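You operate a simulated robot arm through the tools that you are given. There is no shell and no other tool. Be economical: measure what you need, move in short steps, check, and stop when the job is done.

Carry out the task below with a simulated robot arm. There is one attempt and no reset: what you move stays moved.

TASK
Brake the roll, pin the paper with both clamp bars, brake dial to 3.
Fine: the orange brake lever goes to HOLD first; the levers of the join board's upper and lower bar to HOLD; the rest stays.
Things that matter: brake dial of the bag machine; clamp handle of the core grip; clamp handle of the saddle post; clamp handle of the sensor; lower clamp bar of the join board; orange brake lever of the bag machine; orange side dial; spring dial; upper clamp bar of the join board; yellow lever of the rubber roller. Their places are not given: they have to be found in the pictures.

Only the result counts: the job must be done as asked and must still hold three seconds after the hand-in. Knocking over, shifting, dropping, spilling or breaking anything else fails it.

THE ROBOT
A 6-joint arm with a two-finger parallel gripper, fixed in place. Base frame: the origin is at the foot of the arm, x ahead of it, y to its left, z up. Readings come in mm, degrees, newtons and seconds.
With the tool pointing down near the work surface it reaches from about 180 to 620 mm from the base axis. Its first joint turns from -66.0 to 66.0 degrees. Payload 2.7 kg.
The tool frame sits at the grasp point between the pads (the TCP): z along the fingers, y along the line on which they close. The tips reach 23 mm beyond it. Largest opening 94 mm; finger width 38, thickness 10; the body of the gripper, 54 by 96 mm, starts 39 mm behind the TCP.
Orientation is told as [roll, pitch, yaw] about the base's x, y, z axes, in that order, counted from this pose: with the fingers straight down and closing along the base's y, the tool's x points along the base's -x, its y along +y and its z along -z.

THE INTERFACE
- The arm moves only by the tool arm_command. Its argument "deltas" is a list of rows, each a list of 3 entries, a list of its own where there are three numbers: the turn, a rotation vector about the base's x, y, z in rad, then the shift along the base's x, y, z in m, then the opening, from 0 (shut) to 1 (fully open). In form: [[[ax, ay, az], [x, y, z], fingers], ...]. A call has 1 to 8 rows; each row shifts and turns the commanded pose from where the row before left it. A row lasts 0.2 s, in which the tool goes at most 50 mm and 8.6 degrees; a call with a longer step from one row to the next is refused whole, and so is a gripper value outside its range. Where a pose cannot be reached the arm comes as near as it can. A force on the tool above 90 N (or 10 N above the force at the start of the call, whichever is more), or a blocked arm, ends the call early, and 0.2 s more pass. The fingers move at their own pace (about 45 mm/s each) and stop on an object; they squeeze with about 25 N. The grip force told is the motor's: it shows also when the fingers shut on nothing. Time passes only in rows, and 0.2 s behind the last, so rows that do not move let the fingers close. The reply holds the time, the measured pose of the TCP, the force on the tool along the base axes, the opening and the grip force, in the units named above and with some noise, with the torque about the TCP (base axes, N m) and any sound that the robot's microphone picked up.
- Cameras (640 x 400 px; columns grow to the right, rows downward): "scene" is fixed at [81.8, -439.9, 1400.7]; the picture's right is [0.70, -0.71, 0.00], its down [-0.43, -0.42, -0.80] and it looks along [0.57, 0.56, -0.61] (base axes); focal length 214 px, centre (320, 200). "wrist" rides on the gripper at [86, 16, -75] in the tool frame; the picture's right is [-0.18, 0.98, 0.00], its down [-0.58, -0.11, -0.81] and it looks along [-0.79, -0.15, 0.59] (tool axes); focal length 243 px, centre (320, 200).
- get_image(camera): a new picture of that camera. The clock stands still meanwhile.
- point_at(camera, pixels): for up to 12 pixels [column, row] of the newest picture of that camera ("zoom" is the newest enlarged one), the place [x, y, z] in the base frame of the surface seen there, good to about 2 mm. The clock stands still meanwhile.
- inspect(camera, box): a new picture of the part [left, top, right, bottom] of that camera's present view, enlarged. The clock stands still meanwhile.
- job_done(): hands the job in; it is judged then, once.

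Go step by step. Measure first, check grasps and placings, and put right what went wrong. The budget is 80 turns and 34 pictures, counting those below and the enlarged ones. Unless the task says otherwise, let go and move clear before handing in.

The tools are called as name(argument=value, ...) on one line, values as JSON. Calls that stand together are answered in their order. arm_command: Moves the arm, as the interface text tells. Its arguments: {"type":"object","properties":{"deltas":{"type":"array"}},"required":["deltas"]} The other tools are called the same way: get_image (camera) takes a picture; point_at (camera, pixels) gives the place of the surface under pixels of a picture; inspect (camera, box) takes an enlarged picture of a part of a camera's view; job_done () hands the job in.

At the start:

```text
t: 0.0
ee_pos: [357.7, -24.3, 1273.4]
tcp_rot: [0.0, -0.1, -0.1]
wrist_force: [0.1, -0.3, 0.6]
wrist_torque: [0.01, 0.0, -0.03]
grip_width: 94.0
grip_force: 0.0
```

scene: 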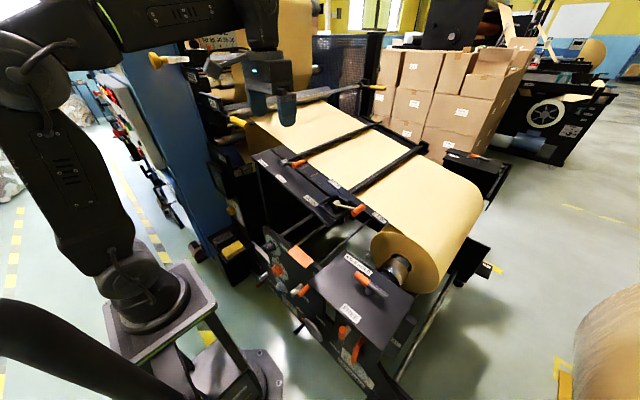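
wrist: 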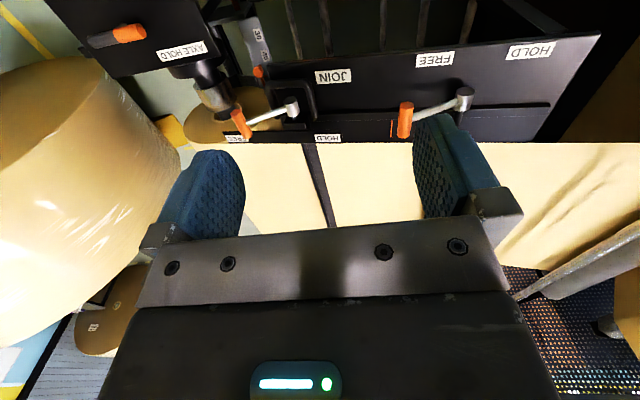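

The scene shows the bag machine with the join board (clamp levers near 350,207 and 295,162), a plate with an orange lever near (370,285), and dials lower at (290,260) and (350,340). I enlarge those regions to read the labels.

inspect(camera="scene", box=[240, 220, 440, 400])

inspect(camera="scene", box=[230, 100, 430, 230])

inspect(camera="wrist", box=[70, 0, 610, 150])

```text
2.22 times, centred on (340, 310) of scene
```

zoom: 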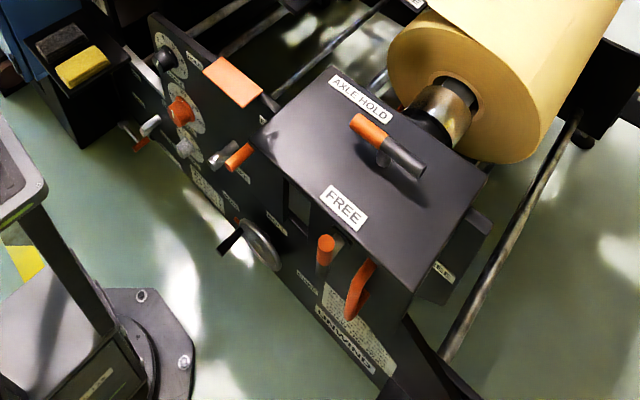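

```text
3.08 times, centred on (330, 165) of scene
```

zoom: 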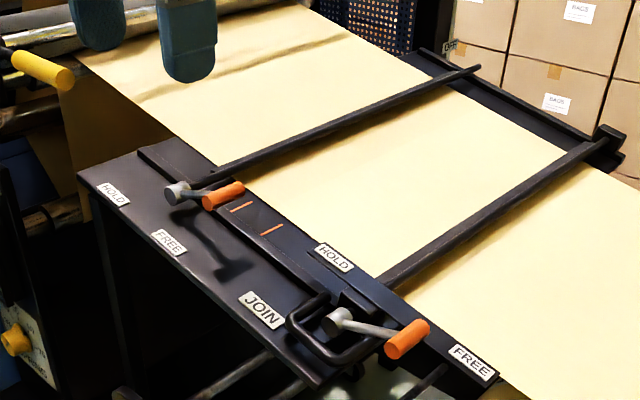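

```text
1.19 times, centred on (340, 75) of wrist
```

zoom: 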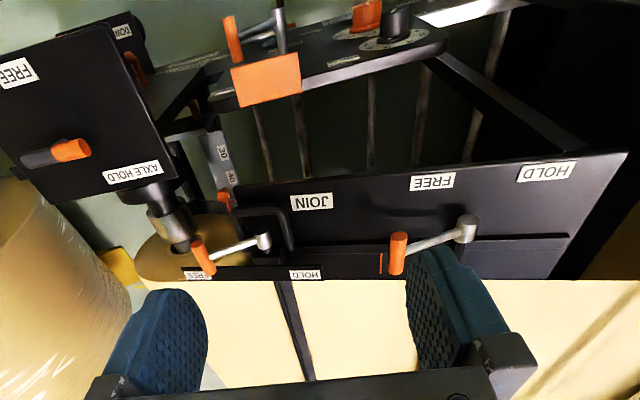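

The join-board levers are at zoom (222,195) and (407,340), but I can't yet tell which orange lever on the side is the brake. I measure points on the board and enlarge the side panel more.

inspect(camera="scene", box=[260, 230, 340, 300])

inspect(camera="scene", box=[310, 300, 410, 390])

point_at(camera="scene", pixels=[[286, 162], [302, 162], [346, 204], [357, 210], [358, 276], [371, 288], [273, 247], [281, 269], [304, 290], [298, 257], [341, 333], [356, 350]])

```text
5.71 times, centred on (300, 265) of scene
```

zoom: 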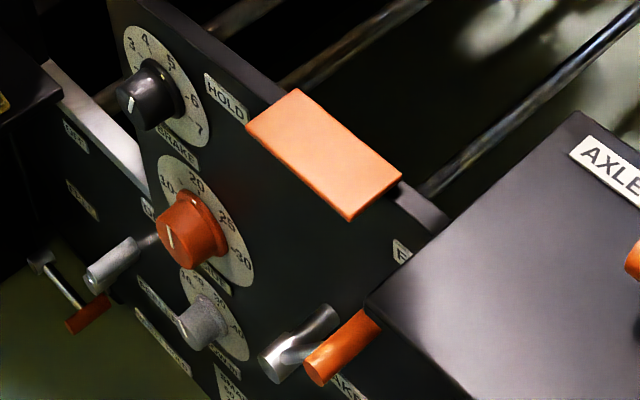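

```text
4.44 times, centred on (360, 345) of scene
```

zoom: 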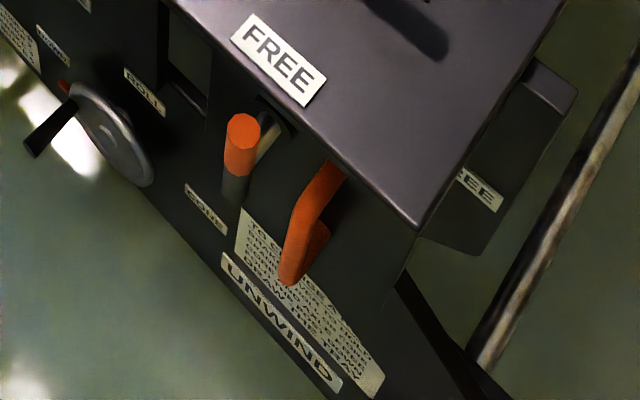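

```text
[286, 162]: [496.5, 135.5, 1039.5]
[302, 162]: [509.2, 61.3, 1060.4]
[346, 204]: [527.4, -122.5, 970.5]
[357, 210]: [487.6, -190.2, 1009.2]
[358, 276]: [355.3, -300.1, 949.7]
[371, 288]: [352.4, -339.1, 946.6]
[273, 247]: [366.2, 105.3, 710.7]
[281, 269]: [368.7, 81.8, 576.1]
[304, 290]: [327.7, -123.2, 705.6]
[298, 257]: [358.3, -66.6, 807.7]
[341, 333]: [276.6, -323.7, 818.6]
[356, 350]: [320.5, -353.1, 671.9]
```

The panel shows a brake dial (3–7 scale), a HOLD label, an orange plate, and an orange-gripped crank by "..KE". I need a frontal look, so I pull back to x≈200 and lower so that the wrist camera faces the panel.

arm_command(deltas=[[[0, 0, 0], [-0.045, 0, 0], 1], [[0, 0, 0], [-0.045, 0, 0], 1], [[0, 0, 0], [-0.045, 0, -0.01], 1], [[0, 0, 0], [-0.02, 0, -0.04], 1], [[0, 0, 0], [0, 0, -0.045], 1], [[0, 0, 0], [0, 0, -0.045], 1], [[0, 0, 0], [0, 0, -0.045], 1], [[0, 0, 0], [0, 0, -0.045], 1]])

get_image(camera="wrist")

```text
t: 1.8
ee_pos: [203.1, -24.4, 1043.1]
tcp_rot: [0.0, -0.1, -0.1]
wrist_force: [0.5, -0.1, 0.3]
wrist_torque: [-0.02, 0.0, 0.0]
grip_width: 93.9
grip_force: 0.0
```

```text
26 pictures are left
```

wrist: 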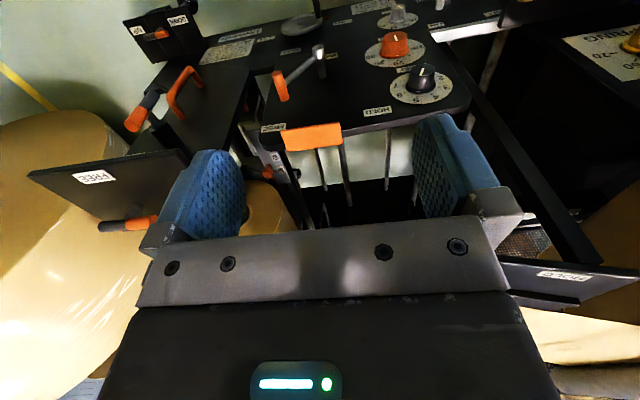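

In this (upside-down) view, the orange plate at (312,137) sits between FREE (272,128) and HOLD (376,110). I enlarge it.

inspect(camera="wrist", box=[230, 0, 480, 156])

point_at(camera="zoom", pixels=[[150, 340], [280, 330], [215, 365], [105, 328], [375, 282], [490, 180], [480, 250], [125, 220], [230, 130], [430, 110], [200, 235], [560, 240]])

inspect(camera="wrist", box=[30, 0, 300, 240])

```text
2.56 times, centred on (355, 78) of wrist
```

zoom: 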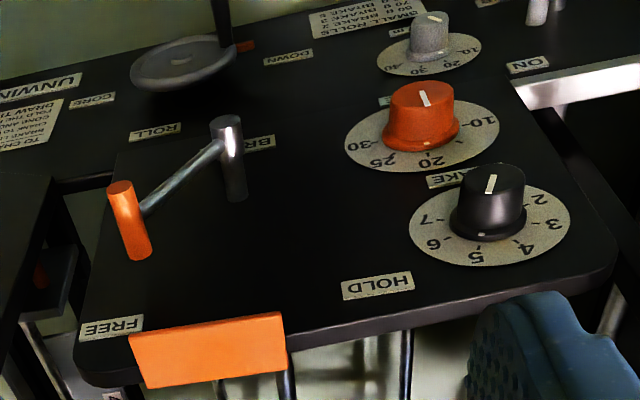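

```text
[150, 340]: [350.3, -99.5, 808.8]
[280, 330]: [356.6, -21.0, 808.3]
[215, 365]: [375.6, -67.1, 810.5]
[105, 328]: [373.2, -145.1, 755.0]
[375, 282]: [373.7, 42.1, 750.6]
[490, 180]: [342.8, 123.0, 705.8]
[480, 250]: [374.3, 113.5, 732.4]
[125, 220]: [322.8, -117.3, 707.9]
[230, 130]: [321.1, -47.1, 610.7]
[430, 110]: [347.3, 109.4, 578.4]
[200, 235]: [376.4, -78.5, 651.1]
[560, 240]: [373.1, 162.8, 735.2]
```

```text
1.67 times, centred on (165, 120) of wrist
```

zoom: 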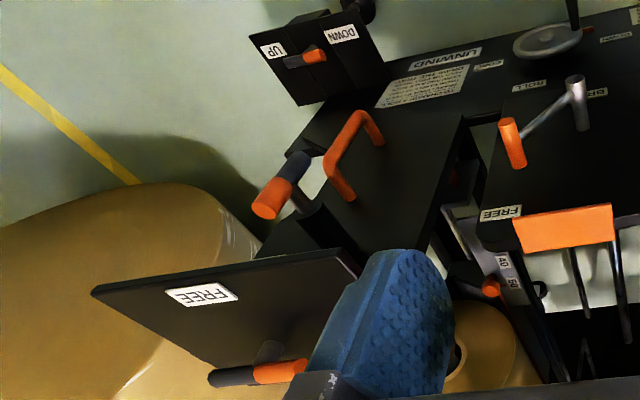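

The brake lever's hub is near (321,-47,611) and its handle near (323,-117,708) points at FREE. HOLD is mirrored at y≈+42, and the dial knob is near (343,123,706). I pitch the tool up and lower it for a frontal look.

arm_command(deltas=[[[0, -0.13, 0], [0, 0, -0.035], 1], [[0, -0.13, 0], [0, 0, -0.035], 1], [[0, -0.13, 0], [0, 0, -0.035], 1], [[0, -0.13, 0], [0.02, 0, -0.035], 1], [[0, -0.13, 0], [0.02, 0, -0.03], 1], [[0, 0, 0], [0, 0.01, -0.02], 1]])

get_image(camera="wrist")

```text
t: 3.2
ee_pos: [273.5, -45.1, 919.0]
tcp_rot: [3.7, -25.3, -0.3]
wrist_force: [-0.8, -0.8, 0.7]
wrist_torque: [-0.01, 0.0, -0.03]
grip_width: 93.9
grip_force: 0.0
out of reach, approached as far as the arm can: row 1, 2, 3, 4, 5, 6
```

```text
23 pictures are left
```

wrist: 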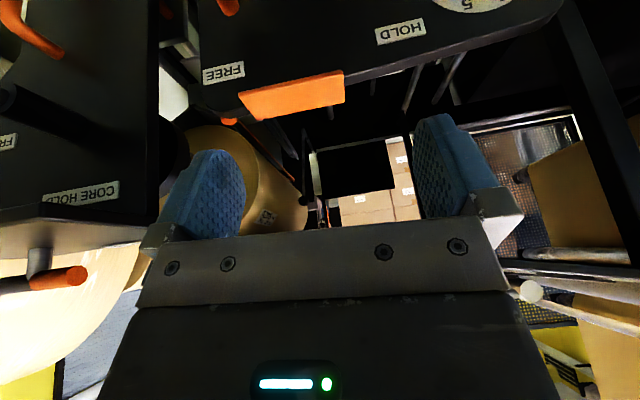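

The pitched pose is out of reach (only −25° at x=273), so I'll work with the fingers pointing down. I unwind the pitch and check where the commanded pose is counted from.

arm_command(deltas=[[[0, 0.13, 0], [0, 0, 0], 1], [[0, 0.13, 0], [0, 0, 0], 1]])

```text
t: 3.8
ee_pos: [272.3, -44.9, 919.8]
tcp_rot: [4.2, -13.2, 0.0]
wrist_force: [0.7, 0.2, -0.1]
wrist_torque: [0.01, -0.05, -0.01]
grip_width: 93.9
grip_force: 0.0
out of reach, approached as far as the arm can: row 1
```

The commanded pose follows the reached one. I straighten to fingers-down and look at the panel from (220, 20, 900).

arm_command(deltas=[[[-0.036, 0.115, 0], [0, 0.02, 0], 1], [[-0.036, 0.115, 0], [0, 0.03, 0], 1], [[0, 0, 0], [-0.025, 0.03, 0], 1], [[0, 0, 0], [-0.025, 0.02, -0.02], 1]])

get_image(camera="wrist")

```text
t: 4.8
ee_pos: [233.7, 58.2, 900.2]
tcp_rot: [0.2, 0.1, 0.3]
wrist_force: [-0.5, 0.3, -0.1]
wrist_torque: [-0.01, 0.0, 0.0]
grip_width: 93.7
grip_force: 0.1
out of reach, approached as far as the arm can: row 4
```

```text
22 pictures are left
```

wrist: 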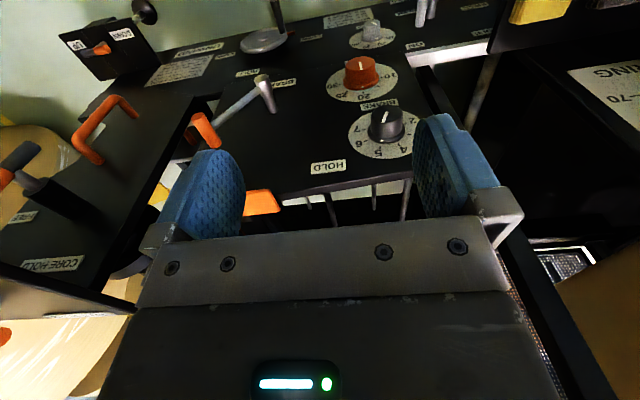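

inspect(camera="wrist", box=[310, 40, 440, 170])

point_at(camera="zoom", pixels=[[355, 325], [365, 390], [380, 470], [310, 390], [430, 380], [375, 345], [250, 445], [455, 510], [545, 410], [250, 135], [345, 500], [275, 270]])

point_at(camera="wrist", pixels=[[198, 124], [206, 138], [213, 147], [222, 118], [240, 103], [262, 80], [268, 90], [274, 108], [262, 195], [247, 202], [276, 205], [300, 160]])

```text
3.08 times, centred on (375, 105) of wrist
```

zoom: 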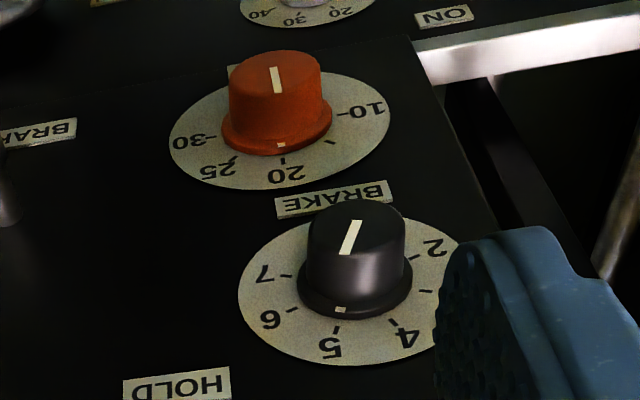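

```text
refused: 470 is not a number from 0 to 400
```

```text
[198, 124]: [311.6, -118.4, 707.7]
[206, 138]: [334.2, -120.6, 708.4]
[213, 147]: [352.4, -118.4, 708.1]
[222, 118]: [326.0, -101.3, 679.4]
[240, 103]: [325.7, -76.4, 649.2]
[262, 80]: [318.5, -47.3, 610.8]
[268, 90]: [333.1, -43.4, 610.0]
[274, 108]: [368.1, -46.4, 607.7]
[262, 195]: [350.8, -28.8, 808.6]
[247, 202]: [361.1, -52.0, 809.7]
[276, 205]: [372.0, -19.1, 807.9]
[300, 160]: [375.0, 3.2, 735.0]
```

The black knob is the brake dial (label BRAKE below it), its skirt mark (340,309) pointing near 5. I measure the marks and ticks.

point_at(camera="zoom", pixels=[[340, 310], [337, 330], [393, 323], [427, 292], [291, 309], [285, 275], [415, 259], [344, 250], [357, 223], [352, 205], [310, 240], [404, 240]])

point_at(camera="zoom", pixels=[[275, 360], [240, 300], [300, 290], [410, 275], [355, 270], [380, 280], [320, 270]])

```text
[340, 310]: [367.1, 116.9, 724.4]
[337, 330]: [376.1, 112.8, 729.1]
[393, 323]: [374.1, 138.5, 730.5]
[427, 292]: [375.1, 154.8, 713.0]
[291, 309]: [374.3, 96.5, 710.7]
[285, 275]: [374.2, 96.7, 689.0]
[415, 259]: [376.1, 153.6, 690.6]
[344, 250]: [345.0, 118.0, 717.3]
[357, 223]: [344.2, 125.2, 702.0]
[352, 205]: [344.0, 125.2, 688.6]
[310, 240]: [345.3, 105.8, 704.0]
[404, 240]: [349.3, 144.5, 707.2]
```

```text
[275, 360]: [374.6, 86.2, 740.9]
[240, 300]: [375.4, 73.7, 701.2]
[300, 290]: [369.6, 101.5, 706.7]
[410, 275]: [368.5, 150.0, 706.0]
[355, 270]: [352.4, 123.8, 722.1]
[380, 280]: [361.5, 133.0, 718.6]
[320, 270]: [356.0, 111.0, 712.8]
```

Ticks fit a circle about (y 125, z 701): 5 at 112°, 4 at 67°, 3 at 22°, so the dial reads 5 and needs −90° about x. Before pushing the brake lever I check the clearance of the neighbouring box on its right, and of the orange handles there.

point_at(camera="wrist", pixels=[[130, 300], [100, 293], [165, 180], [195, 100], [120, 100], [90, 160], [30, 180], [60, 210], [150, 215], [50, 262], [20, 150], [8, 335]])

point_at(camera="scene", pixels=[[314, 259], [318, 268], [330, 252], [348, 256], [376, 281], [400, 305], [330, 268], [345, 300], [360, 322]])

```text
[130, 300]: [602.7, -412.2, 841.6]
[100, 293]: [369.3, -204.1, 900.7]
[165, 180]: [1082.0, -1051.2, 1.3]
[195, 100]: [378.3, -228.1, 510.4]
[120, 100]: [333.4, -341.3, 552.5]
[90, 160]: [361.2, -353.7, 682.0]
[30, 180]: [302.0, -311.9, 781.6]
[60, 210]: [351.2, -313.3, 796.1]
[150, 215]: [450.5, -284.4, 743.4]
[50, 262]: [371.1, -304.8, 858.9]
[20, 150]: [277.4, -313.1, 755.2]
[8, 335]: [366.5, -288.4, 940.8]
```

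```text
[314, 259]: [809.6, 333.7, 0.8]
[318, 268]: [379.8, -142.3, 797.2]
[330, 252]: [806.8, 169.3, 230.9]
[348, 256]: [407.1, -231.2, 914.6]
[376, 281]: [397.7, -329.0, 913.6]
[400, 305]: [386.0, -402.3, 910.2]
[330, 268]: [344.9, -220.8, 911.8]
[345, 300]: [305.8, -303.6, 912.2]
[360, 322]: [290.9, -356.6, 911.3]
```

The box starts at y≲−205, x≈370 with its top plate at z≈912, so there is room. I'll straddle the brake handle (centre ≈ y −123, z 702) with half-open fingers from above at x≈312, first moving to a hover.

arm_command(deltas=[[[0, 0, 0], [0.02, -0.045, 0], 0.5], [[0, 0, 0], [0.02, -0.045, 0], 0.5], [[0, 0, 0], [0.02, -0.045, 0], 0.5], [[0, 0, 0], [0.018, -0.038, 0], 0.5], [[0, 0, 0], [0, 0, -0.045], 0.5], [[0, 0, 0], [0, 0, -0.045], 0.5], [[0, 0, 0], [0, 0, -0.03], 0.5]])

get_image(camera="wrist")

```text
t: 6.4
ee_pos: [312.0, -115.1, 779.6]
tcp_rot: [0.0, -0.2, 0.4]
wrist_force: [-0.8, -0.2, -0.4]
wrist_torque: [-0.01, 0.02, -0.01]
grip_width: 46.8
grip_force: 0.2
```

```text
20 pictures are left
```

wrist: 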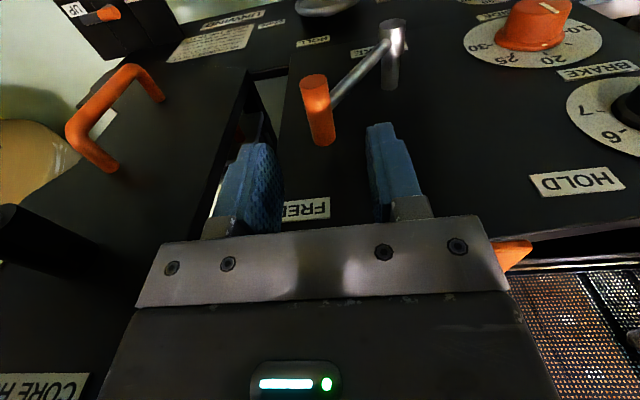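

The handle (317,110) lies between the fingers. I descend to z≈716 so the tips straddle it.

arm_command(deltas=[[[0, 0, 0], [0, 0, -0.03], 0.5], [[0, 0, 0], [0, 0, -0.02], 0.5], [[0, 0, 0], [0, 0, -0.013], 0.5]])

get_image(camera="wrist")

```text
t: 6.8
ee_pos: [311.5, -116.1, 761.3]
tcp_rot: [0.0, -0.6, 0.4]
wrist_force: [-24.2, 7.3, 40.4]
wrist_torque: [-0.33, -3.04, 0.38]
grip_width: 47.0
grip_force: 0.1
stopped in row 2: the force on the tool passed its limit (the readings are from after the stop); the commanded pose is now the measured one
```

```text
19 pictures are left
```

wrist: 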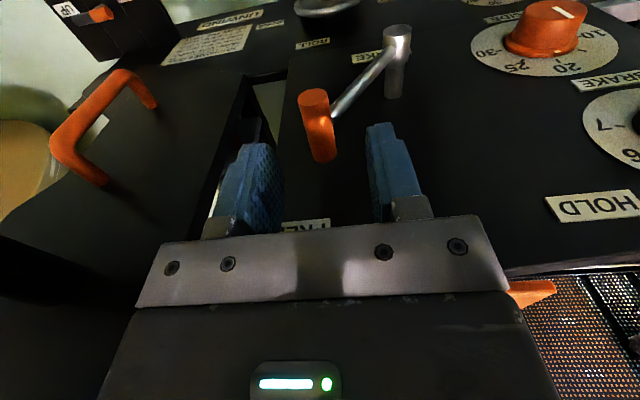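

The gripper body touched the orange guard plate edge (force −24 x, +40 z; plate at (535,290)). I back up, pull out in −x, and tilt the tool about −20° so the body leans away from the plate.

arm_command(deltas=[[[0, 0, 0], [-0.005, 0, 0.03], 0.5], [[0, 0, 0], [-0.025, 0, 0.01], 0.5], [[0, -0.12, 0], [0, 0, 0], 0.5], [[0, -0.12, 0], [0, 0, 0], 0.5], [[0, -0.12, 0], [0, 0, 0], 0.5]])

get_image(camera="wrist")

```text
t: 8.0
ee_pos: [270.0, -109.6, 797.9]
tcp_rot: [1.8, -11.5, 0.2]
wrist_force: [-0.4, 0.5, 0.3]
wrist_torque: [0.0, 0.01, -0.02]
grip_width: 47.0
grip_force: 0.0
out of reach, approached as far as the arm can: row 4, 5
```

```text
18 pictures are left
```

wrist: 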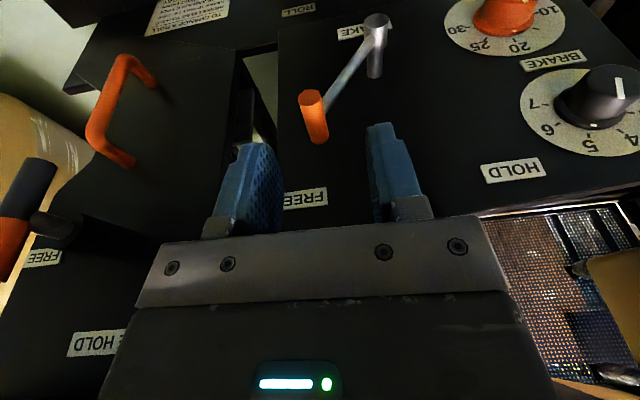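

The handle is still between the fingers. I move forward at this height, adding pitch as reach allows.

arm_command(deltas=[[[-0.015, 0, 0], [0.025, -0.003, 0], 0.5], [[-0.015, -0.08, 0], [0.015, -0.003, 0], 0.5], [[0, -0.08, 0], [0.008, 0, 0], 0.5], [[0, -0.05, 0], [0.0, 0, 0], 0.5]])

inspect(camera="scene", box=[240, 200, 400, 300])

```text
t: 9.0
ee_pos: [326.7, -120.9, 800.1]
tcp_rot: [-1.0, -28.4, 0.8]
wrist_force: [0.2, -0.1, 0.0]
wrist_torque: [-0.02, 0.0, 0.01]
grip_width: 47.1
grip_force: 0.0
```

```text
4.00 times, centred on (320, 250) of scene
```

zoom: 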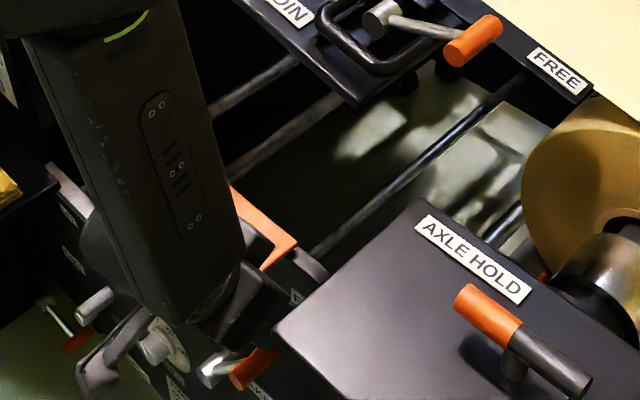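

The pitch is now −28° with the guard plate intact. I descend along z to about 715.

arm_command(deltas=[[[0.01, 0, 0], [-0.003, 0, -0.03], 0.5], [[0, 0, 0], [0, 0, -0.03], 0.5], [[0, 0, 0], [0, 0, -0.025], 0.5]])

get_image(camera="wrist")

```text
t: 9.8
ee_pos: [342.8, -139.7, 760.9]
tcp_rot: [-0.2, -29.4, 1.4]
wrist_force: [-33.5, -1.2, 44.9]
wrist_torque: [1.37, -1.64, 1.0]
grip_width: 46.9
grip_force: 0.0
out of reach, approached as far as the arm can: row 1, 2, 3
stopped in row 3: the force on the tool passed its limit (the readings are from after the stop); the commanded pose is now the measured one
```

```text
16 pictures are left
```

wrist: 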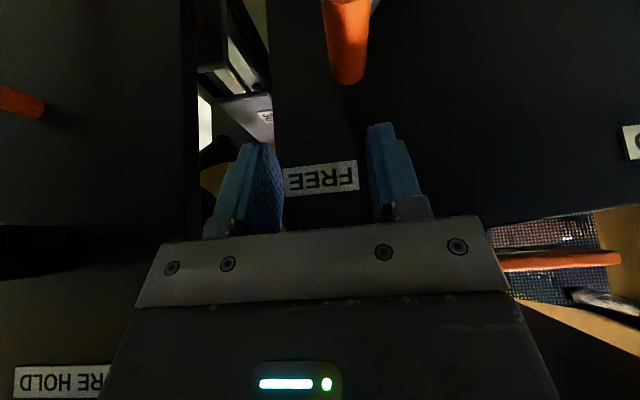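

The tilted pose slides forward at the reach limit and bumped the panel/plate. I measure the plate's front edge (505–620, 260) and the handle before choosing a less tilted, further-out pose.

point_at(camera="wrist", pixels=[[520, 254], [600, 253], [560, 258], [600, 260], [610, 264], [540, 266], [350, 78], [335, 30], [360, 30]])

arm_command(deltas=[[[0, 0, 0], [-0.005, 0, 0.03], 0.5], [[0, 0.12, 0], [-0.01, 0.01, 0.02], 0.5], [[0, 0.12, 0], [-0.015, 0.01, 0.0], 0.5], [[0, 0.12, 0], [-0.015, 0, 0], 0.5]])

```text
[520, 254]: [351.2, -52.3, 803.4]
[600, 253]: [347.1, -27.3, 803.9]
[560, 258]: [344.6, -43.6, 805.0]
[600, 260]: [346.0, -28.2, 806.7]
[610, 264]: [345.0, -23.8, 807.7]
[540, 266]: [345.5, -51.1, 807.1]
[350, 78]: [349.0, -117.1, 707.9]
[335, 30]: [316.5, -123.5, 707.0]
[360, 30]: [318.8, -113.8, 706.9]
```

```text
t: 10.8
ee_pos: [304.2, -119.1, 808.0]
tcp_rot: [0.9, -12.8, 1.1]
wrist_force: [0.7, -1.0, 0.2]
wrist_torque: [-0.01, 0.02, -0.01]
grip_width: 47.1
grip_force: 0.0
out of reach, approached as far as the arm can: row 4
```

The plate's front edge is at x≈345, z≈807, and I'm at x=304 with −13° pitch, which should clear it. I descend in small steps and watch for drift.

arm_command(deltas=[[[0, 0, 0], [0, 0, -0.025], 0.5], [[0, 0, 0], [0, 0, -0.02], 0.5]])

```text
t: 11.4
ee_pos: [305.0, -118.7, 762.7]
tcp_rot: [0.9, -12.6, 1.0]
wrist_force: [-0.5, -0.3, -0.3]
wrist_torque: [0.01, 0.0, -0.01]
grip_width: 47.0
grip_force: 0.0
```

arm_command(deltas=[[[0, 0, 0], [0, 0, -0.02], 0.5], [[0, 0, 0], [0, 0, -0.018], 0.5], [[0, 0, 0], [0, 0, -0.01], 0.5]])

get_image(camera="wrist")

```text
t: 12.2
ee_pos: [304.9, -119.2, 715.6]
tcp_rot: [0.9, -12.8, 1.0]
wrist_force: [0.0, -0.4, -0.6]
wrist_torque: [0.02, 0.01, -0.03]
grip_width: 46.9
grip_force: 0.1
```

```text
15 pictures are left
```

wrist: 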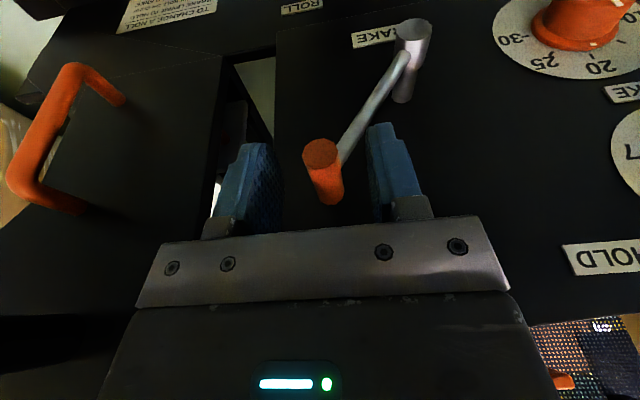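

The handle (322,170) is between the fingers with no contact. I push it in +y along its arc.

arm_command(deltas=[[[0, 0, 0], [0, 0.024, 0.009], 0.5], [[0, 0, 0], [0, 0.022, 0.009], 0.5], [[0, 0, 0], [0, 0.022, 0.006], 0.5], [[0, 0, 0], [0, 0.022, 0.001], 0.5]])

get_image(camera="wrist")

```text
t: 13.2
ee_pos: [308.4, -31.0, 745.2]
tcp_rot: [1.6, -12.0, 0.8]
wrist_force: [-18.3, -10.1, 1.3]
wrist_torque: [0.61, -1.12, -0.66]
grip_width: 46.9
grip_force: 0.2
out of reach, approached as far as the arm can: row 3, 4
```

```text
14 pictures are left
```

wrist: 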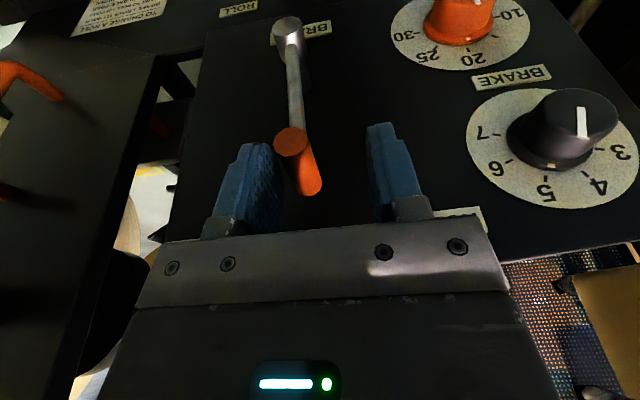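

The lever (290,145) is past vertical, but −18 N in x suggests the body brushes the plate at the reach limit. I ease back in x with less pitch, then continue the arc.

arm_command(deltas=[[[-0.01, 0.07, 0], [-0.008, 0, -0.003], 0.5], [[-0.01, 0, 0], [0, 0.016, -0.003], 0.5], [[0, 0, 0], [0, 0.02, -0.005], 0.5]])

```text
t: 14.0
ee_pos: [305.7, -32.4, 744.1]
tcp_rot: [0.7, -8.7, 1.1]
wrist_force: [-1.1, 0.5, 0.3]
wrist_torque: [-0.06, -0.11, 0.01]
grip_width: 47.1
grip_force: 0.1
out of reach, approached as far as the arm can: row 2, 3
```

Reach blocks further +y while pitched. With the tool fully down this radius is allowed, so I straighten the pitch at x≈297 and continue.

arm_command(deltas=[[[-0.006, 0.075, -0.01], [-0.004, 0, -0.001], 0.5], [[-0.006, 0.075, -0.01], [-0.004, 0.0, -0.001], 0.5], [[0, 0, 0], [0, 0.018, -0.004], 0.5]])

```text
t: 14.8
ee_pos: [296.2, -13.9, 736.0]
tcp_rot: [-0.8, 0.0, 0.1]
wrist_force: [0.7, -0.6, 1.0]
wrist_torque: [0.0, 0.03, 0.03]
grip_width: 47.4
grip_force: 0.1
```

Straight down works. I nudge x to 303 for more overlap on the handle and continue pushing.

arm_command(deltas=[[[0, 0, 0], [0.007, 0, 0], 0.5], [[0, 0, 0], [0, 0.02, -0.004], 0.5], [[0, 0, 0], [0, 0.016, -0.006], 0.5]])

get_image(camera="wrist")

```text
t: 15.6
ee_pos: [294.3, 21.5, 727.2]
tcp_rot: [-0.8, 0.0, 0.1]
wrist_force: [0.5, -0.3, 0.2]
wrist_torque: [-0.01, -0.02, -0.01]
grip_width: 47.2
grip_force: 0.0
out of reach, approached as far as the arm can: row 1
```

```text
13 pictures are left
```

wrist: 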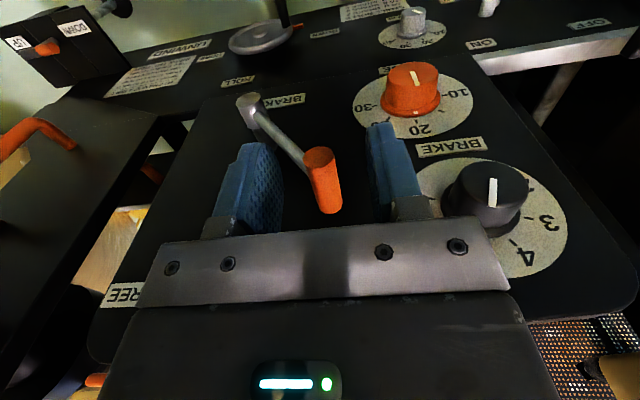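

The lever is now leaning to the HOLD side, handle (322,180). I measure its angle.

point_at(camera="wrist", pixels=[[320, 156], [325, 190], [330, 205], [250, 100], [260, 125], [290, 145], [242, 175], [392, 165]])

```text
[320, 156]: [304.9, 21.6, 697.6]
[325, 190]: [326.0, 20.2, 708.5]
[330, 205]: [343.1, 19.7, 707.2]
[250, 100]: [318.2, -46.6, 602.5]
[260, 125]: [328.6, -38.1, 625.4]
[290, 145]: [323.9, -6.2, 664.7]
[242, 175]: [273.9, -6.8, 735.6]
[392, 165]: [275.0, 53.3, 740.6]
```

The handle is at (21, 698) against hub (−47, 602): 54°, mirroring its start at 126°, so the brake is in HOLD. Next I raise and move above the brake dial, rolling +25° for the first turn.

arm_command(deltas=[[[0, 0, 0], [0, 0, 0.045], 0.5], [[0, 0, 0], [0, 0, 0.035], 0.5], [[0.11, 0, 0], [0.01, 0.028, 0.01], 0.75], [[0.11, 0, 0], [0.01, 0.03, 0], 0.75], [[0.11, 0, 0], [0.01, 0.03, 0], 0.75], [[0.11, 0, 0], [0, 0, 0], 0.75]])

```text
t: 17.0
ee_pos: [301.9, 60.4, 798.7]
tcp_rot: [19.2, -10.3, -2.8]
wrist_force: [0.2, -0.5, -0.1]
wrist_torque: [-0.01, -0.01, 0.0]
grip_width: 70.5
grip_force: 0.1
out of reach, approached as far as the arm can: row 1, 2, 3, 4
```

Near x≈300 the reach is tight and the pose drifted (pitch −10). I move out to x≈325 and correct the orientation at the hover (y 91, z 776).

arm_command(deltas=[[[0, 0.06, 0.02], [0.012, 0.015, 0], 0.75], [[0.05, 0.06, 0.02], [0.01, 0.015, 0], 0.75], [[0.05, 0.06, 0.01], [0, 0, -0.02], 0.75]])

```text
t: 17.8
ee_pos: [325.2, 90.1, 778.8]
tcp_rot: [24.6, 0.0, -0.4]
wrist_force: [-1.0, -0.8, -0.3]
wrist_torque: [0.0, -0.03, 0.0]
grip_width: 70.2
grip_force: 0.1
```

Good. I advance along the finger direction to the knob, still out at x=325 so nothing touches.

arm_command(deltas=[[[0, 0, 0], [0, 0.0115, -0.026], 0.75], [[0, 0, 0], [0, 0.0115, -0.026], 0.75], [[0, 0, 0], [0, 0.0115, -0.025], 0.75]])

get_image(camera="wrist")

```text
t: 18.6
ee_pos: [324.8, 126.1, 701.6]
tcp_rot: [24.6, -0.1, -0.3]
wrist_force: [-0.8, -0.2, 0.7]
wrist_torque: [-0.03, -0.04, 0.03]
grip_width: 70.5
grip_force: 0.0
```

```text
12 pictures are left
```

wrist: 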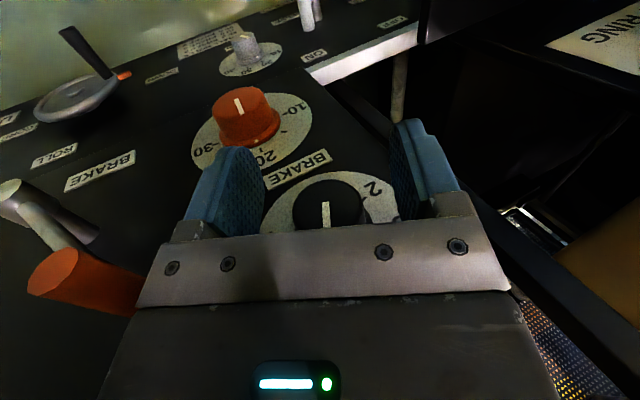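

The knob sits between the fingers. I move in +x by 11 mm and close.

arm_command(deltas=[[[0, 0, 0], [0.006, 0, 0], 0.75], [[0, 0, 0], [0.005, 0, 0], 0.75], [[0, 0, 0], [0, 0, 0], 0.3], [[0, 0, 0], [0, 0, 0], 0.3], [[0, 0, 0], [0, 0, 0], 0.3]])

```text
t: 19.8
ee_pos: [327.4, 124.6, 701.8]
tcp_rot: [24.5, 0.9, 0.0]
wrist_force: [-55.7, 9.5, 22.1]
wrist_torque: [-1.89, -4.99, -0.09]
grip_width: 38.3
grip_force: 44.7
```

I gripped the knob (38 mm), but −56 N shows the gripper body hitting the panel, leaving only ~2 mm of pad on the knob. I open, back off, and tilt the fingers ~11° toward the panel before retrying.

arm_command(deltas=[[[0, 0, 0], [-0.004, 0, 0], 0.75], [[0, 0, 0], [-0.006, 0, 0], 0.75], [[0, 0, 0], [-0.005, 0, 0], 0.75], [[0, -0.1, 0], [0.0, 0, 0], 0.75], [[0, -0.1, 0], [0.0, 0, 0], 0.75]])

```text
t: 21.0
ee_pos: [322.1, 125.3, 702.5]
tcp_rot: [24.6, -11.6, -0.3]
wrist_force: [-0.3, 0.2, 0.5]
wrist_torque: [0.01, 0.04, -0.02]
grip_width: 70.4
grip_force: 0.2
```

The tilt holds. I advance to x≈337 without closing first, watching the force.

arm_command(deltas=[[[0, 0, 0], [0.008, 0, 0], 0.75], [[0, 0, 0], [0.007, 0, 0], 0.75]])

```text
t: 21.6
ee_pos: [335.9, 125.5, 702.2]
tcp_rot: [24.7, -11.5, -0.2]
wrist_force: [1.3, -0.4, -0.4]
wrist_torque: [-0.02, -0.01, 0.01]
grip_width: 70.3
grip_force: 0.0
```

Clear with no force. I close on the knob.

arm_command(deltas=[[[0, 0, 0], [0, 0, 0], 0.3], [[0, 0, 0], [0, 0, 0], 0.3], [[0, 0, 0], [0, 0, 0], 0.3]])

```text
t: 22.4
ee_pos: [335.5, 122.1, 699.3]
tcp_rot: [24.2, -11.4, -0.6]
wrist_force: [7.0, -30.8, -14.1]
wrist_torque: [-0.04, -0.34, -0.79]
grip_width: 39.8
grip_force: 42.4
```

It's gripped (39.8 mm), but the forces show the knob centre is about (122, 699). I recentre the command and turn −45° about x.

arm_command(deltas=[[[0, 0, 0], [0, -0.0045, -0.002], 0.3], [[-0.131, 0, 0], [0, 0, 0], 0.3], [[-0.131, 0, 0], [0, 0, 0], 0.3], [[-0.131, 0, 0], [0, 0, 0], 0.3], [[-0.131, 0, 0], [0, 0, 0], 0.3], [[-0.131, 0, 0], [0, 0, 0], 0.3], [[-0.131, 0, 0], [0, 0, 0], 0.3]])

get_image(camera="wrist")

```text
t: 24.0
ee_pos: [335.3, 123.4, 701.3]
tcp_rot: [3.7, -10.8, 4.4]
wrist_force: [-9.4, 41.6, 8.2]
wrist_torque: [0.0, -0.77, 0.63]
grip_width: 40.0
grip_force: 45.2
out of reach, approached as far as the arm can: row 4, 5, 6, 7
```

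```text
11 pictures are left
```

wrist: 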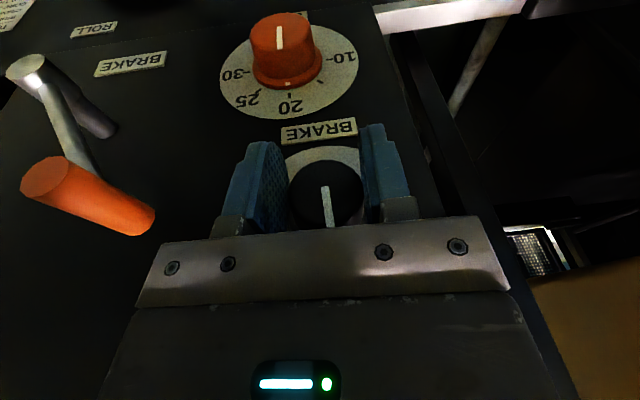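

The turn stopped at roll +3.7 (reach limit), about 20° done. I measure the knob mark to see whether it followed.

point_at(camera="wrist", pixels=[[325, 190], [331, 226], [328, 208]])

arm_command(deltas=[[[0, 0, 0], [0, 0, 0], 0.75], [[0, 0, 0], [0, 0, 0], 0.75], [[0, 0, 0], [0, 0, 0], 0.75]])

```text
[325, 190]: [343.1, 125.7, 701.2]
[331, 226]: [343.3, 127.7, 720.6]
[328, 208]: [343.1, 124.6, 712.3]
```

```text
t: 24.8
ee_pos: [335.7, 120.4, 701.0]
tcp_rot: [3.7, -10.7, 3.8]
wrist_force: [-0.9, -0.8, -0.1]
wrist_torque: [0.08, -0.1, -0.06]
grip_width: 70.6
grip_force: 0.1
```

The mark moved from 112° to ~87°, so the knob follows. I roll back with open fingers to about +43° for a bigger second turn.

arm_command(deltas=[[[0.11, 0, -0.03], [0, 0.002, 0], 0.75], [[0.115, 0, -0.03], [0, 0.001, 0], 0.75], [[0.115, 0, 0], [0, 0, 0], 0.75], [[0.115, 0, 0], [0, 0, 0], 0.75], [[0.115, 0, 0], [0, 0, 0], 0.75], [[0.115, 0, 0], [0, 0, 0], 0.75]])

```text
t: 26.2
ee_pos: [335.0, 124.8, 702.5]
tcp_rot: [43.7, -9.2, -6.6]
wrist_force: [-0.1, 0.1, 0.4]
wrist_torque: [-0.02, 0.02, 0.04]
grip_width: 70.5
grip_force: 0.1
```

Roll is +43.7 with no contact. I close and turn −40°.

arm_command(deltas=[[[0, 0, 0], [0, -0.001, -0.001], 0.3], [[0, 0, 0], [0, 0, 0], 0.3], [[-0.12, 0, 0], [0, 0, 0], 0.3], [[-0.12, 0, 0], [0, 0, 0], 0.3], [[-0.12, 0, 0], [0, 0, 0], 0.3], [[-0.12, 0, 0], [0, 0, 0], 0.3], [[-0.12, 0, 0], [0, 0, 0], 0.3], [[-0.1, 0, 0], [0, 0, 0], 0.3]])

inspect(camera="wrist", box=[240, 80, 440, 240])

point_at(camera="zoom", pixels=[[260, 350], [270, 380], [300, 370], [280, 300]])

```text
t: 28.0
ee_pos: [336.1, 123.3, 699.7]
tcp_rot: [3.5, -9.5, 1.9]
wrist_force: [-39.5, 52.5, -0.8]
wrist_torque: [-1.01, -2.25, 0.94]
grip_width: 42.1
grip_force: 15.4
out of reach, approached as far as the arm can: row 8
```

```text
2.50 times, centred on (340, 160) of wrist
```

zoom: 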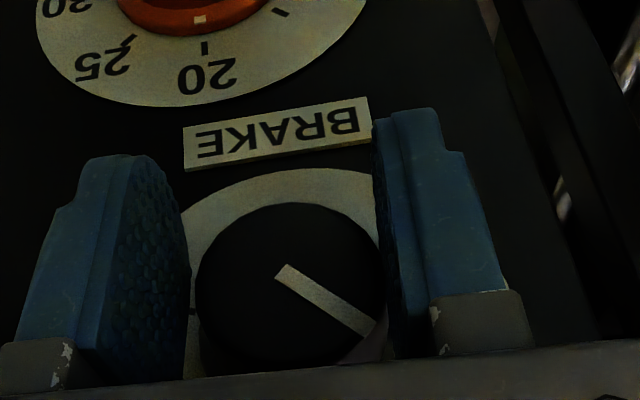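

```text
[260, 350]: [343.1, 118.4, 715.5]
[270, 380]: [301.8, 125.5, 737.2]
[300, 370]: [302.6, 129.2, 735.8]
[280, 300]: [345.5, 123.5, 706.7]
```

The mark (280,270)→(370,330) has turned well. I measure it.

point_at(camera="zoom", pixels=[[282, 272], [325, 300], [368, 327], [350, 318]])

arm_command(deltas=[[[0, 0, 0], [-0.002, 0, 0], 0.75], [[0, 0, 0], [0, 0, 0], 0.75], [[0, 0, 0], [0, 0, 0], 0.75]])

```text
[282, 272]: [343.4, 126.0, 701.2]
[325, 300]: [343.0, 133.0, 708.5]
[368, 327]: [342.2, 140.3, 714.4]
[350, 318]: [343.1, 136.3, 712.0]
```

```text
t: 28.8
ee_pos: [335.8, 126.4, 703.1]
tcp_rot: [4.9, -9.7, 0.6]
wrist_force: [-5.1, -3.6, -0.5]
wrist_torque: [0.2, -0.3, -0.25]
grip_width: 70.7
grip_force: 0.1
out of reach, approached as far as the arm can: row 1
```

The mark is at ~43°, and the target for 3 is 22.5°. I roll back open to about +26° for the last ~20°.

arm_command(deltas=[[[0.12, 0, 0], [0, -0.001, -0.001], 0.75], [[0.12, 0, 0], [0, 0, -0.001], 0.75], [[0.13, 0, 0], [0, 0, 0], 0.75]])

inspect(camera="wrist", box=[220, 80, 440, 240])

```text
t: 29.6
ee_pos: [337.7, 118.7, 700.5]
tcp_rot: [24.6, -10.1, -3.2]
wrist_force: [-36.8, 15.5, 13.1]
wrist_torque: [-1.24, -2.15, -0.7]
grip_width: 70.6
grip_force: 0.0
```

```text
2.50 times, centred on (330, 160) of wrist
```

zoom: 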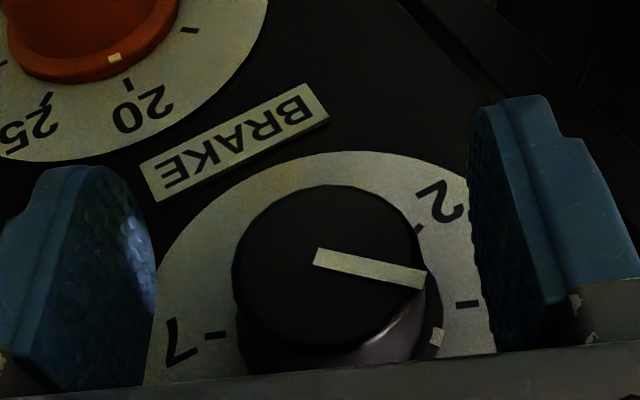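

The body is pressing the panel (−37 N), so I ease back 4 mm and measure the marks (skirt at 437,337; tick 3 at 466,304).

point_at(camera="zoom", pixels=[[320, 256], [422, 280], [437, 337], [467, 304], [418, 226], [215, 334]])

arm_command(deltas=[[[0, 0, 0], [-0.003, 0.003, 0], 0.75], [[0, 0, 0], [-0.002, 0.002, 0.001], 0.75]])

```text
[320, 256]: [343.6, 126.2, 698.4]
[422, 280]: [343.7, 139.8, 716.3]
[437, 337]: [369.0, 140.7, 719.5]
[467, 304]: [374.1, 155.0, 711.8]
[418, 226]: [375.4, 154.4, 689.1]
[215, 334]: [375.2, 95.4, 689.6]
```

```text
t: 30.2
ee_pos: [339.1, 123.3, 701.5]
tcp_rot: [24.4, -10.6, -3.7]
wrist_force: [-12.7, -6.7, -0.9]
wrist_torque: [0.36, -0.49, -0.74]
grip_width: 70.4
grip_force: 0.0
```

The mark is ~48° and tick 3 is at ~20–22°, so about −27° is needed. I back off slightly, add 5° of roll, close and turn.

arm_command(deltas=[[[0.07, 0, 0.02], [-0.004, 0.001, 0], 0.75], [[0.05, 0, 0], [-0.001, 0, 0], 0.75]])

```text
t: 30.8
ee_pos: [333.5, 124.7, 702.1]
tcp_rot: [31.6, -10.3, -3.5]
wrist_force: [0.8, 0.1, -0.2]
wrist_torque: [0.02, 0.01, 0.0]
grip_width: 70.4
grip_force: 0.1
```

arm_command(deltas=[[[0, 0, 0], [0.001, 0, -0.001], 0.3], [[0, 0, 0], [0, 0, 0], 0.3], [[0, 0, 0], [0, 0, 0], 0.3], [[-0.12, 0, 0], [0, 0, 0], 0.3], [[-0.12, 0, 0], [0, 0, 0], 0.3], [[-0.12, 0, 0], [0, 0, 0], 0.3], [[-0.12, 0, 0], [0, 0, 0], 0.3]])

inspect(camera="wrist", box=[240, 80, 440, 240])

```text
t: 32.4
ee_pos: [333.1, 125.1, 700.9]
tcp_rot: [4.4, -10.1, 1.3]
wrist_force: [-6.1, -17.9, -11.2]
wrist_torque: [0.01, -0.78, -1.04]
grip_width: 39.5
grip_force: 45.2
out of reach, approached as far as the arm can: row 7
```

```text
2.50 times, centred on (340, 160) of wrist
```

zoom: 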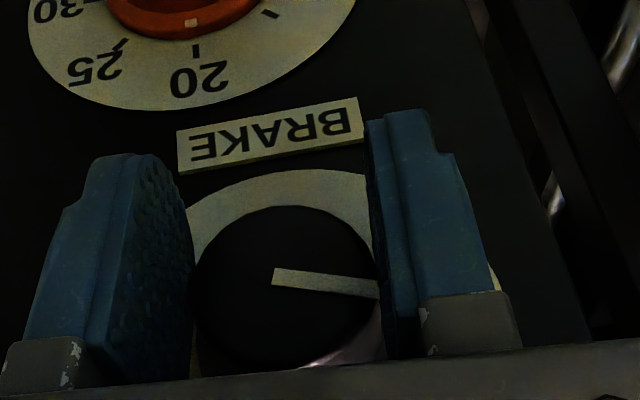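

Looks close to 3. I open, withdraw up and back, and look at the dial.

arm_command(deltas=[[[0, 0, 0], [0, 0, 0], 0.75], [[0, 0, 0], [0, 0, 0], 0.75], [[0, 0, 0], [0, 0, 0], 0.75], [[0, 0, 0], [-0.005, 0, 0.04], 0.75], [[0, 0.06, 0], [0.0, 0, 0.04], 0.75], [[0, 0.06, 0], [0.0, 0.0, 0.04], 1]])

inspect(camera="wrist", box=[180, 0, 440, 160])

```text
t: 33.8
ee_pos: [296.4, 96.0, 772.9]
tcp_rot: [6.2, -9.2, 2.1]
wrist_force: [-0.4, -0.8, -0.1]
wrist_torque: [0.04, 0.0, 0.03]
grip_width: 94.0
grip_force: 0.0
out of reach, approached as far as the arm can: row 5, 6
```

```text
2.46 times, centred on (310, 80) of wrist
```

zoom: 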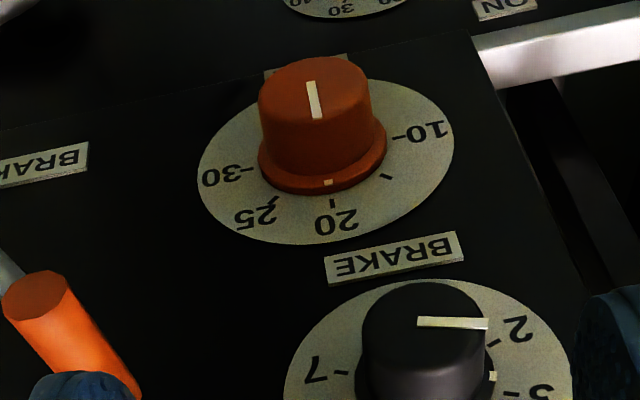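

point_at(camera="zoom", pixels=[[493, 376], [512, 394], [493, 344], [420, 321], [486, 325], [340, 372]])

```text
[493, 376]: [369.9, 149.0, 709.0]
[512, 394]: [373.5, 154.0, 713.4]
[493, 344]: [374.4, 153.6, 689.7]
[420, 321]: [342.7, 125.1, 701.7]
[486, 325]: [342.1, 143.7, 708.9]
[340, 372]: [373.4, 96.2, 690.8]
```

The dial mark is at ~20–21° against tick 3 at ~22.5°, so the dial is at 3. Next I straighten and rise to look at the join board from above.

arm_command(deltas=[[[-0.05, 0.08, -0.02], [0, 0, 0.045], 1], [[-0.058, 0.08, -0.017], [0.0, 0, 0.045], 1], [[0, 0, 0], [0.0, -0.02, 0.05], 1], [[0, 0, 0], [0.0, -0.04, 0.05], 1], [[0, 0, 0], [0.0, -0.04, 0.05], 1], [[0, 0, 0], [0.0, -0.04, 0.05], 1], [[0, 0, 0], [0.0, 0, 0.05], 1], [[0, 0, 0], [0.0, 0, 0.05], 1]])

get_image(camera="wrist")

```text
refused: row 3 steps farther than a row can; nothing moved
```

```text
6 pictures are left
```

wrist: 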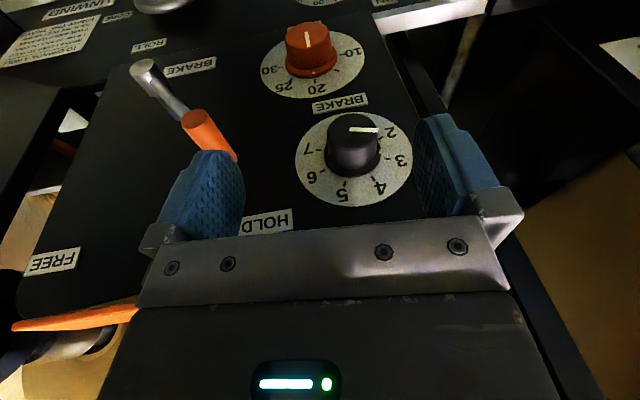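

The refused call cost a picture (6 left), though it confirms lever and dial. I repeat the move with shorter steps.

arm_command(deltas=[[[-0.05, 0.08, -0.02], [0, 0, 0.045], 1], [[-0.058, 0.08, -0.017], [0.0, 0, 0.045], 1], [[0, 0, 0], [0.0, -0.02, 0.04], 1], [[0, 0, 0], [0.0, -0.02, 0.045], 1], [[0, 0, 0], [0.0, -0.02, 0.045], 1], [[0, 0, 0], [0.0, -0.02, 0.045], 1], [[0, 0, 0], [0.0, -0.02, 0.045], 1], [[0, 0, 0], [0.0, -0.02, 0.045], 1]])

```text
t: 35.6
ee_pos: [309.6, -1.0, 1124.6]
tcp_rot: [8.6, 1.5, 1.8]
wrist_force: [-0.3, 0.8, 0.0]
wrist_torque: [0.01, -0.01, 0.0]
grip_width: 93.8
grip_force: 0.0
out of reach, approached as far as the arm can: row 1
```

arm_command(deltas=[[[-0.075, -0.015, -0.015], [0.0, -0.02, 0.045], 1], [[-0.075, -0.01, -0.015], [0.0, -0.02, 0.035], 1]])

get_image(camera="wrist")

```text
t: 36.2
ee_pos: [310.2, -40.1, 1203.8]
tcp_rot: [0.0, 0.2, -0.3]
wrist_force: [0.1, -0.3, -0.7]
wrist_torque: [0.01, 0.02, 0.0]
grip_width: 94.0
grip_force: 0.0
```

```text
5 pictures are left
```

wrist: 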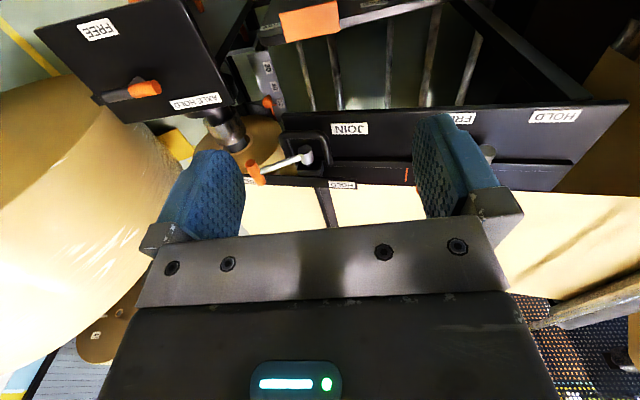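

The lower lever runs from hub (306,155) to the orange handle (254,172). I measure it and the labels and bars here, and the upper lever with the scene camera.

point_at(camera="wrist", pixels=[[306, 155], [308, 165], [280, 164], [252, 165], [257, 180], [348, 129], [342, 185], [555, 115], [465, 118], [487, 150], [322, 205], [450, 170]])

point_at(camera="scene", pixels=[[334, 180], [378, 213]])

inspect(camera="scene", box=[250, 130, 400, 230])

```text
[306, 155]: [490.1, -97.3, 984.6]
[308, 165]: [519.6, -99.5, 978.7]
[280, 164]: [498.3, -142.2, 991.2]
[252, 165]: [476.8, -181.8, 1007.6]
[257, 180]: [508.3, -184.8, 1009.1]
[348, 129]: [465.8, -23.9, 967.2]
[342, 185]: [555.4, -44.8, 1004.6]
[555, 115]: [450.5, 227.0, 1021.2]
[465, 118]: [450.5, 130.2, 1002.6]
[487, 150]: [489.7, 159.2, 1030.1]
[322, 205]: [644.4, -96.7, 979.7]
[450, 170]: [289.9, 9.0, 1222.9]
```

```text
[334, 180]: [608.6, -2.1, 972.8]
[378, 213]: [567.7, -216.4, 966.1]
```

```text
4.00 times, centred on (325, 180) of scene
```

zoom: 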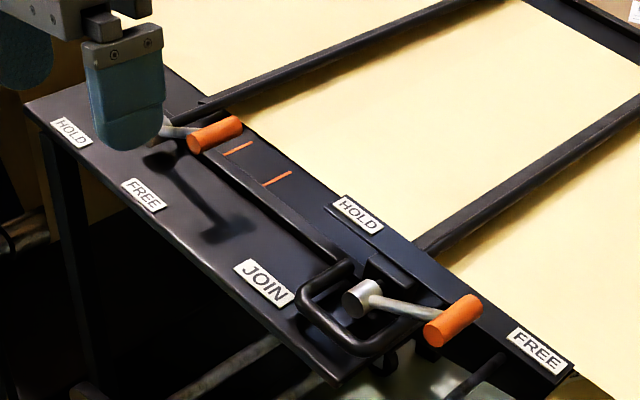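

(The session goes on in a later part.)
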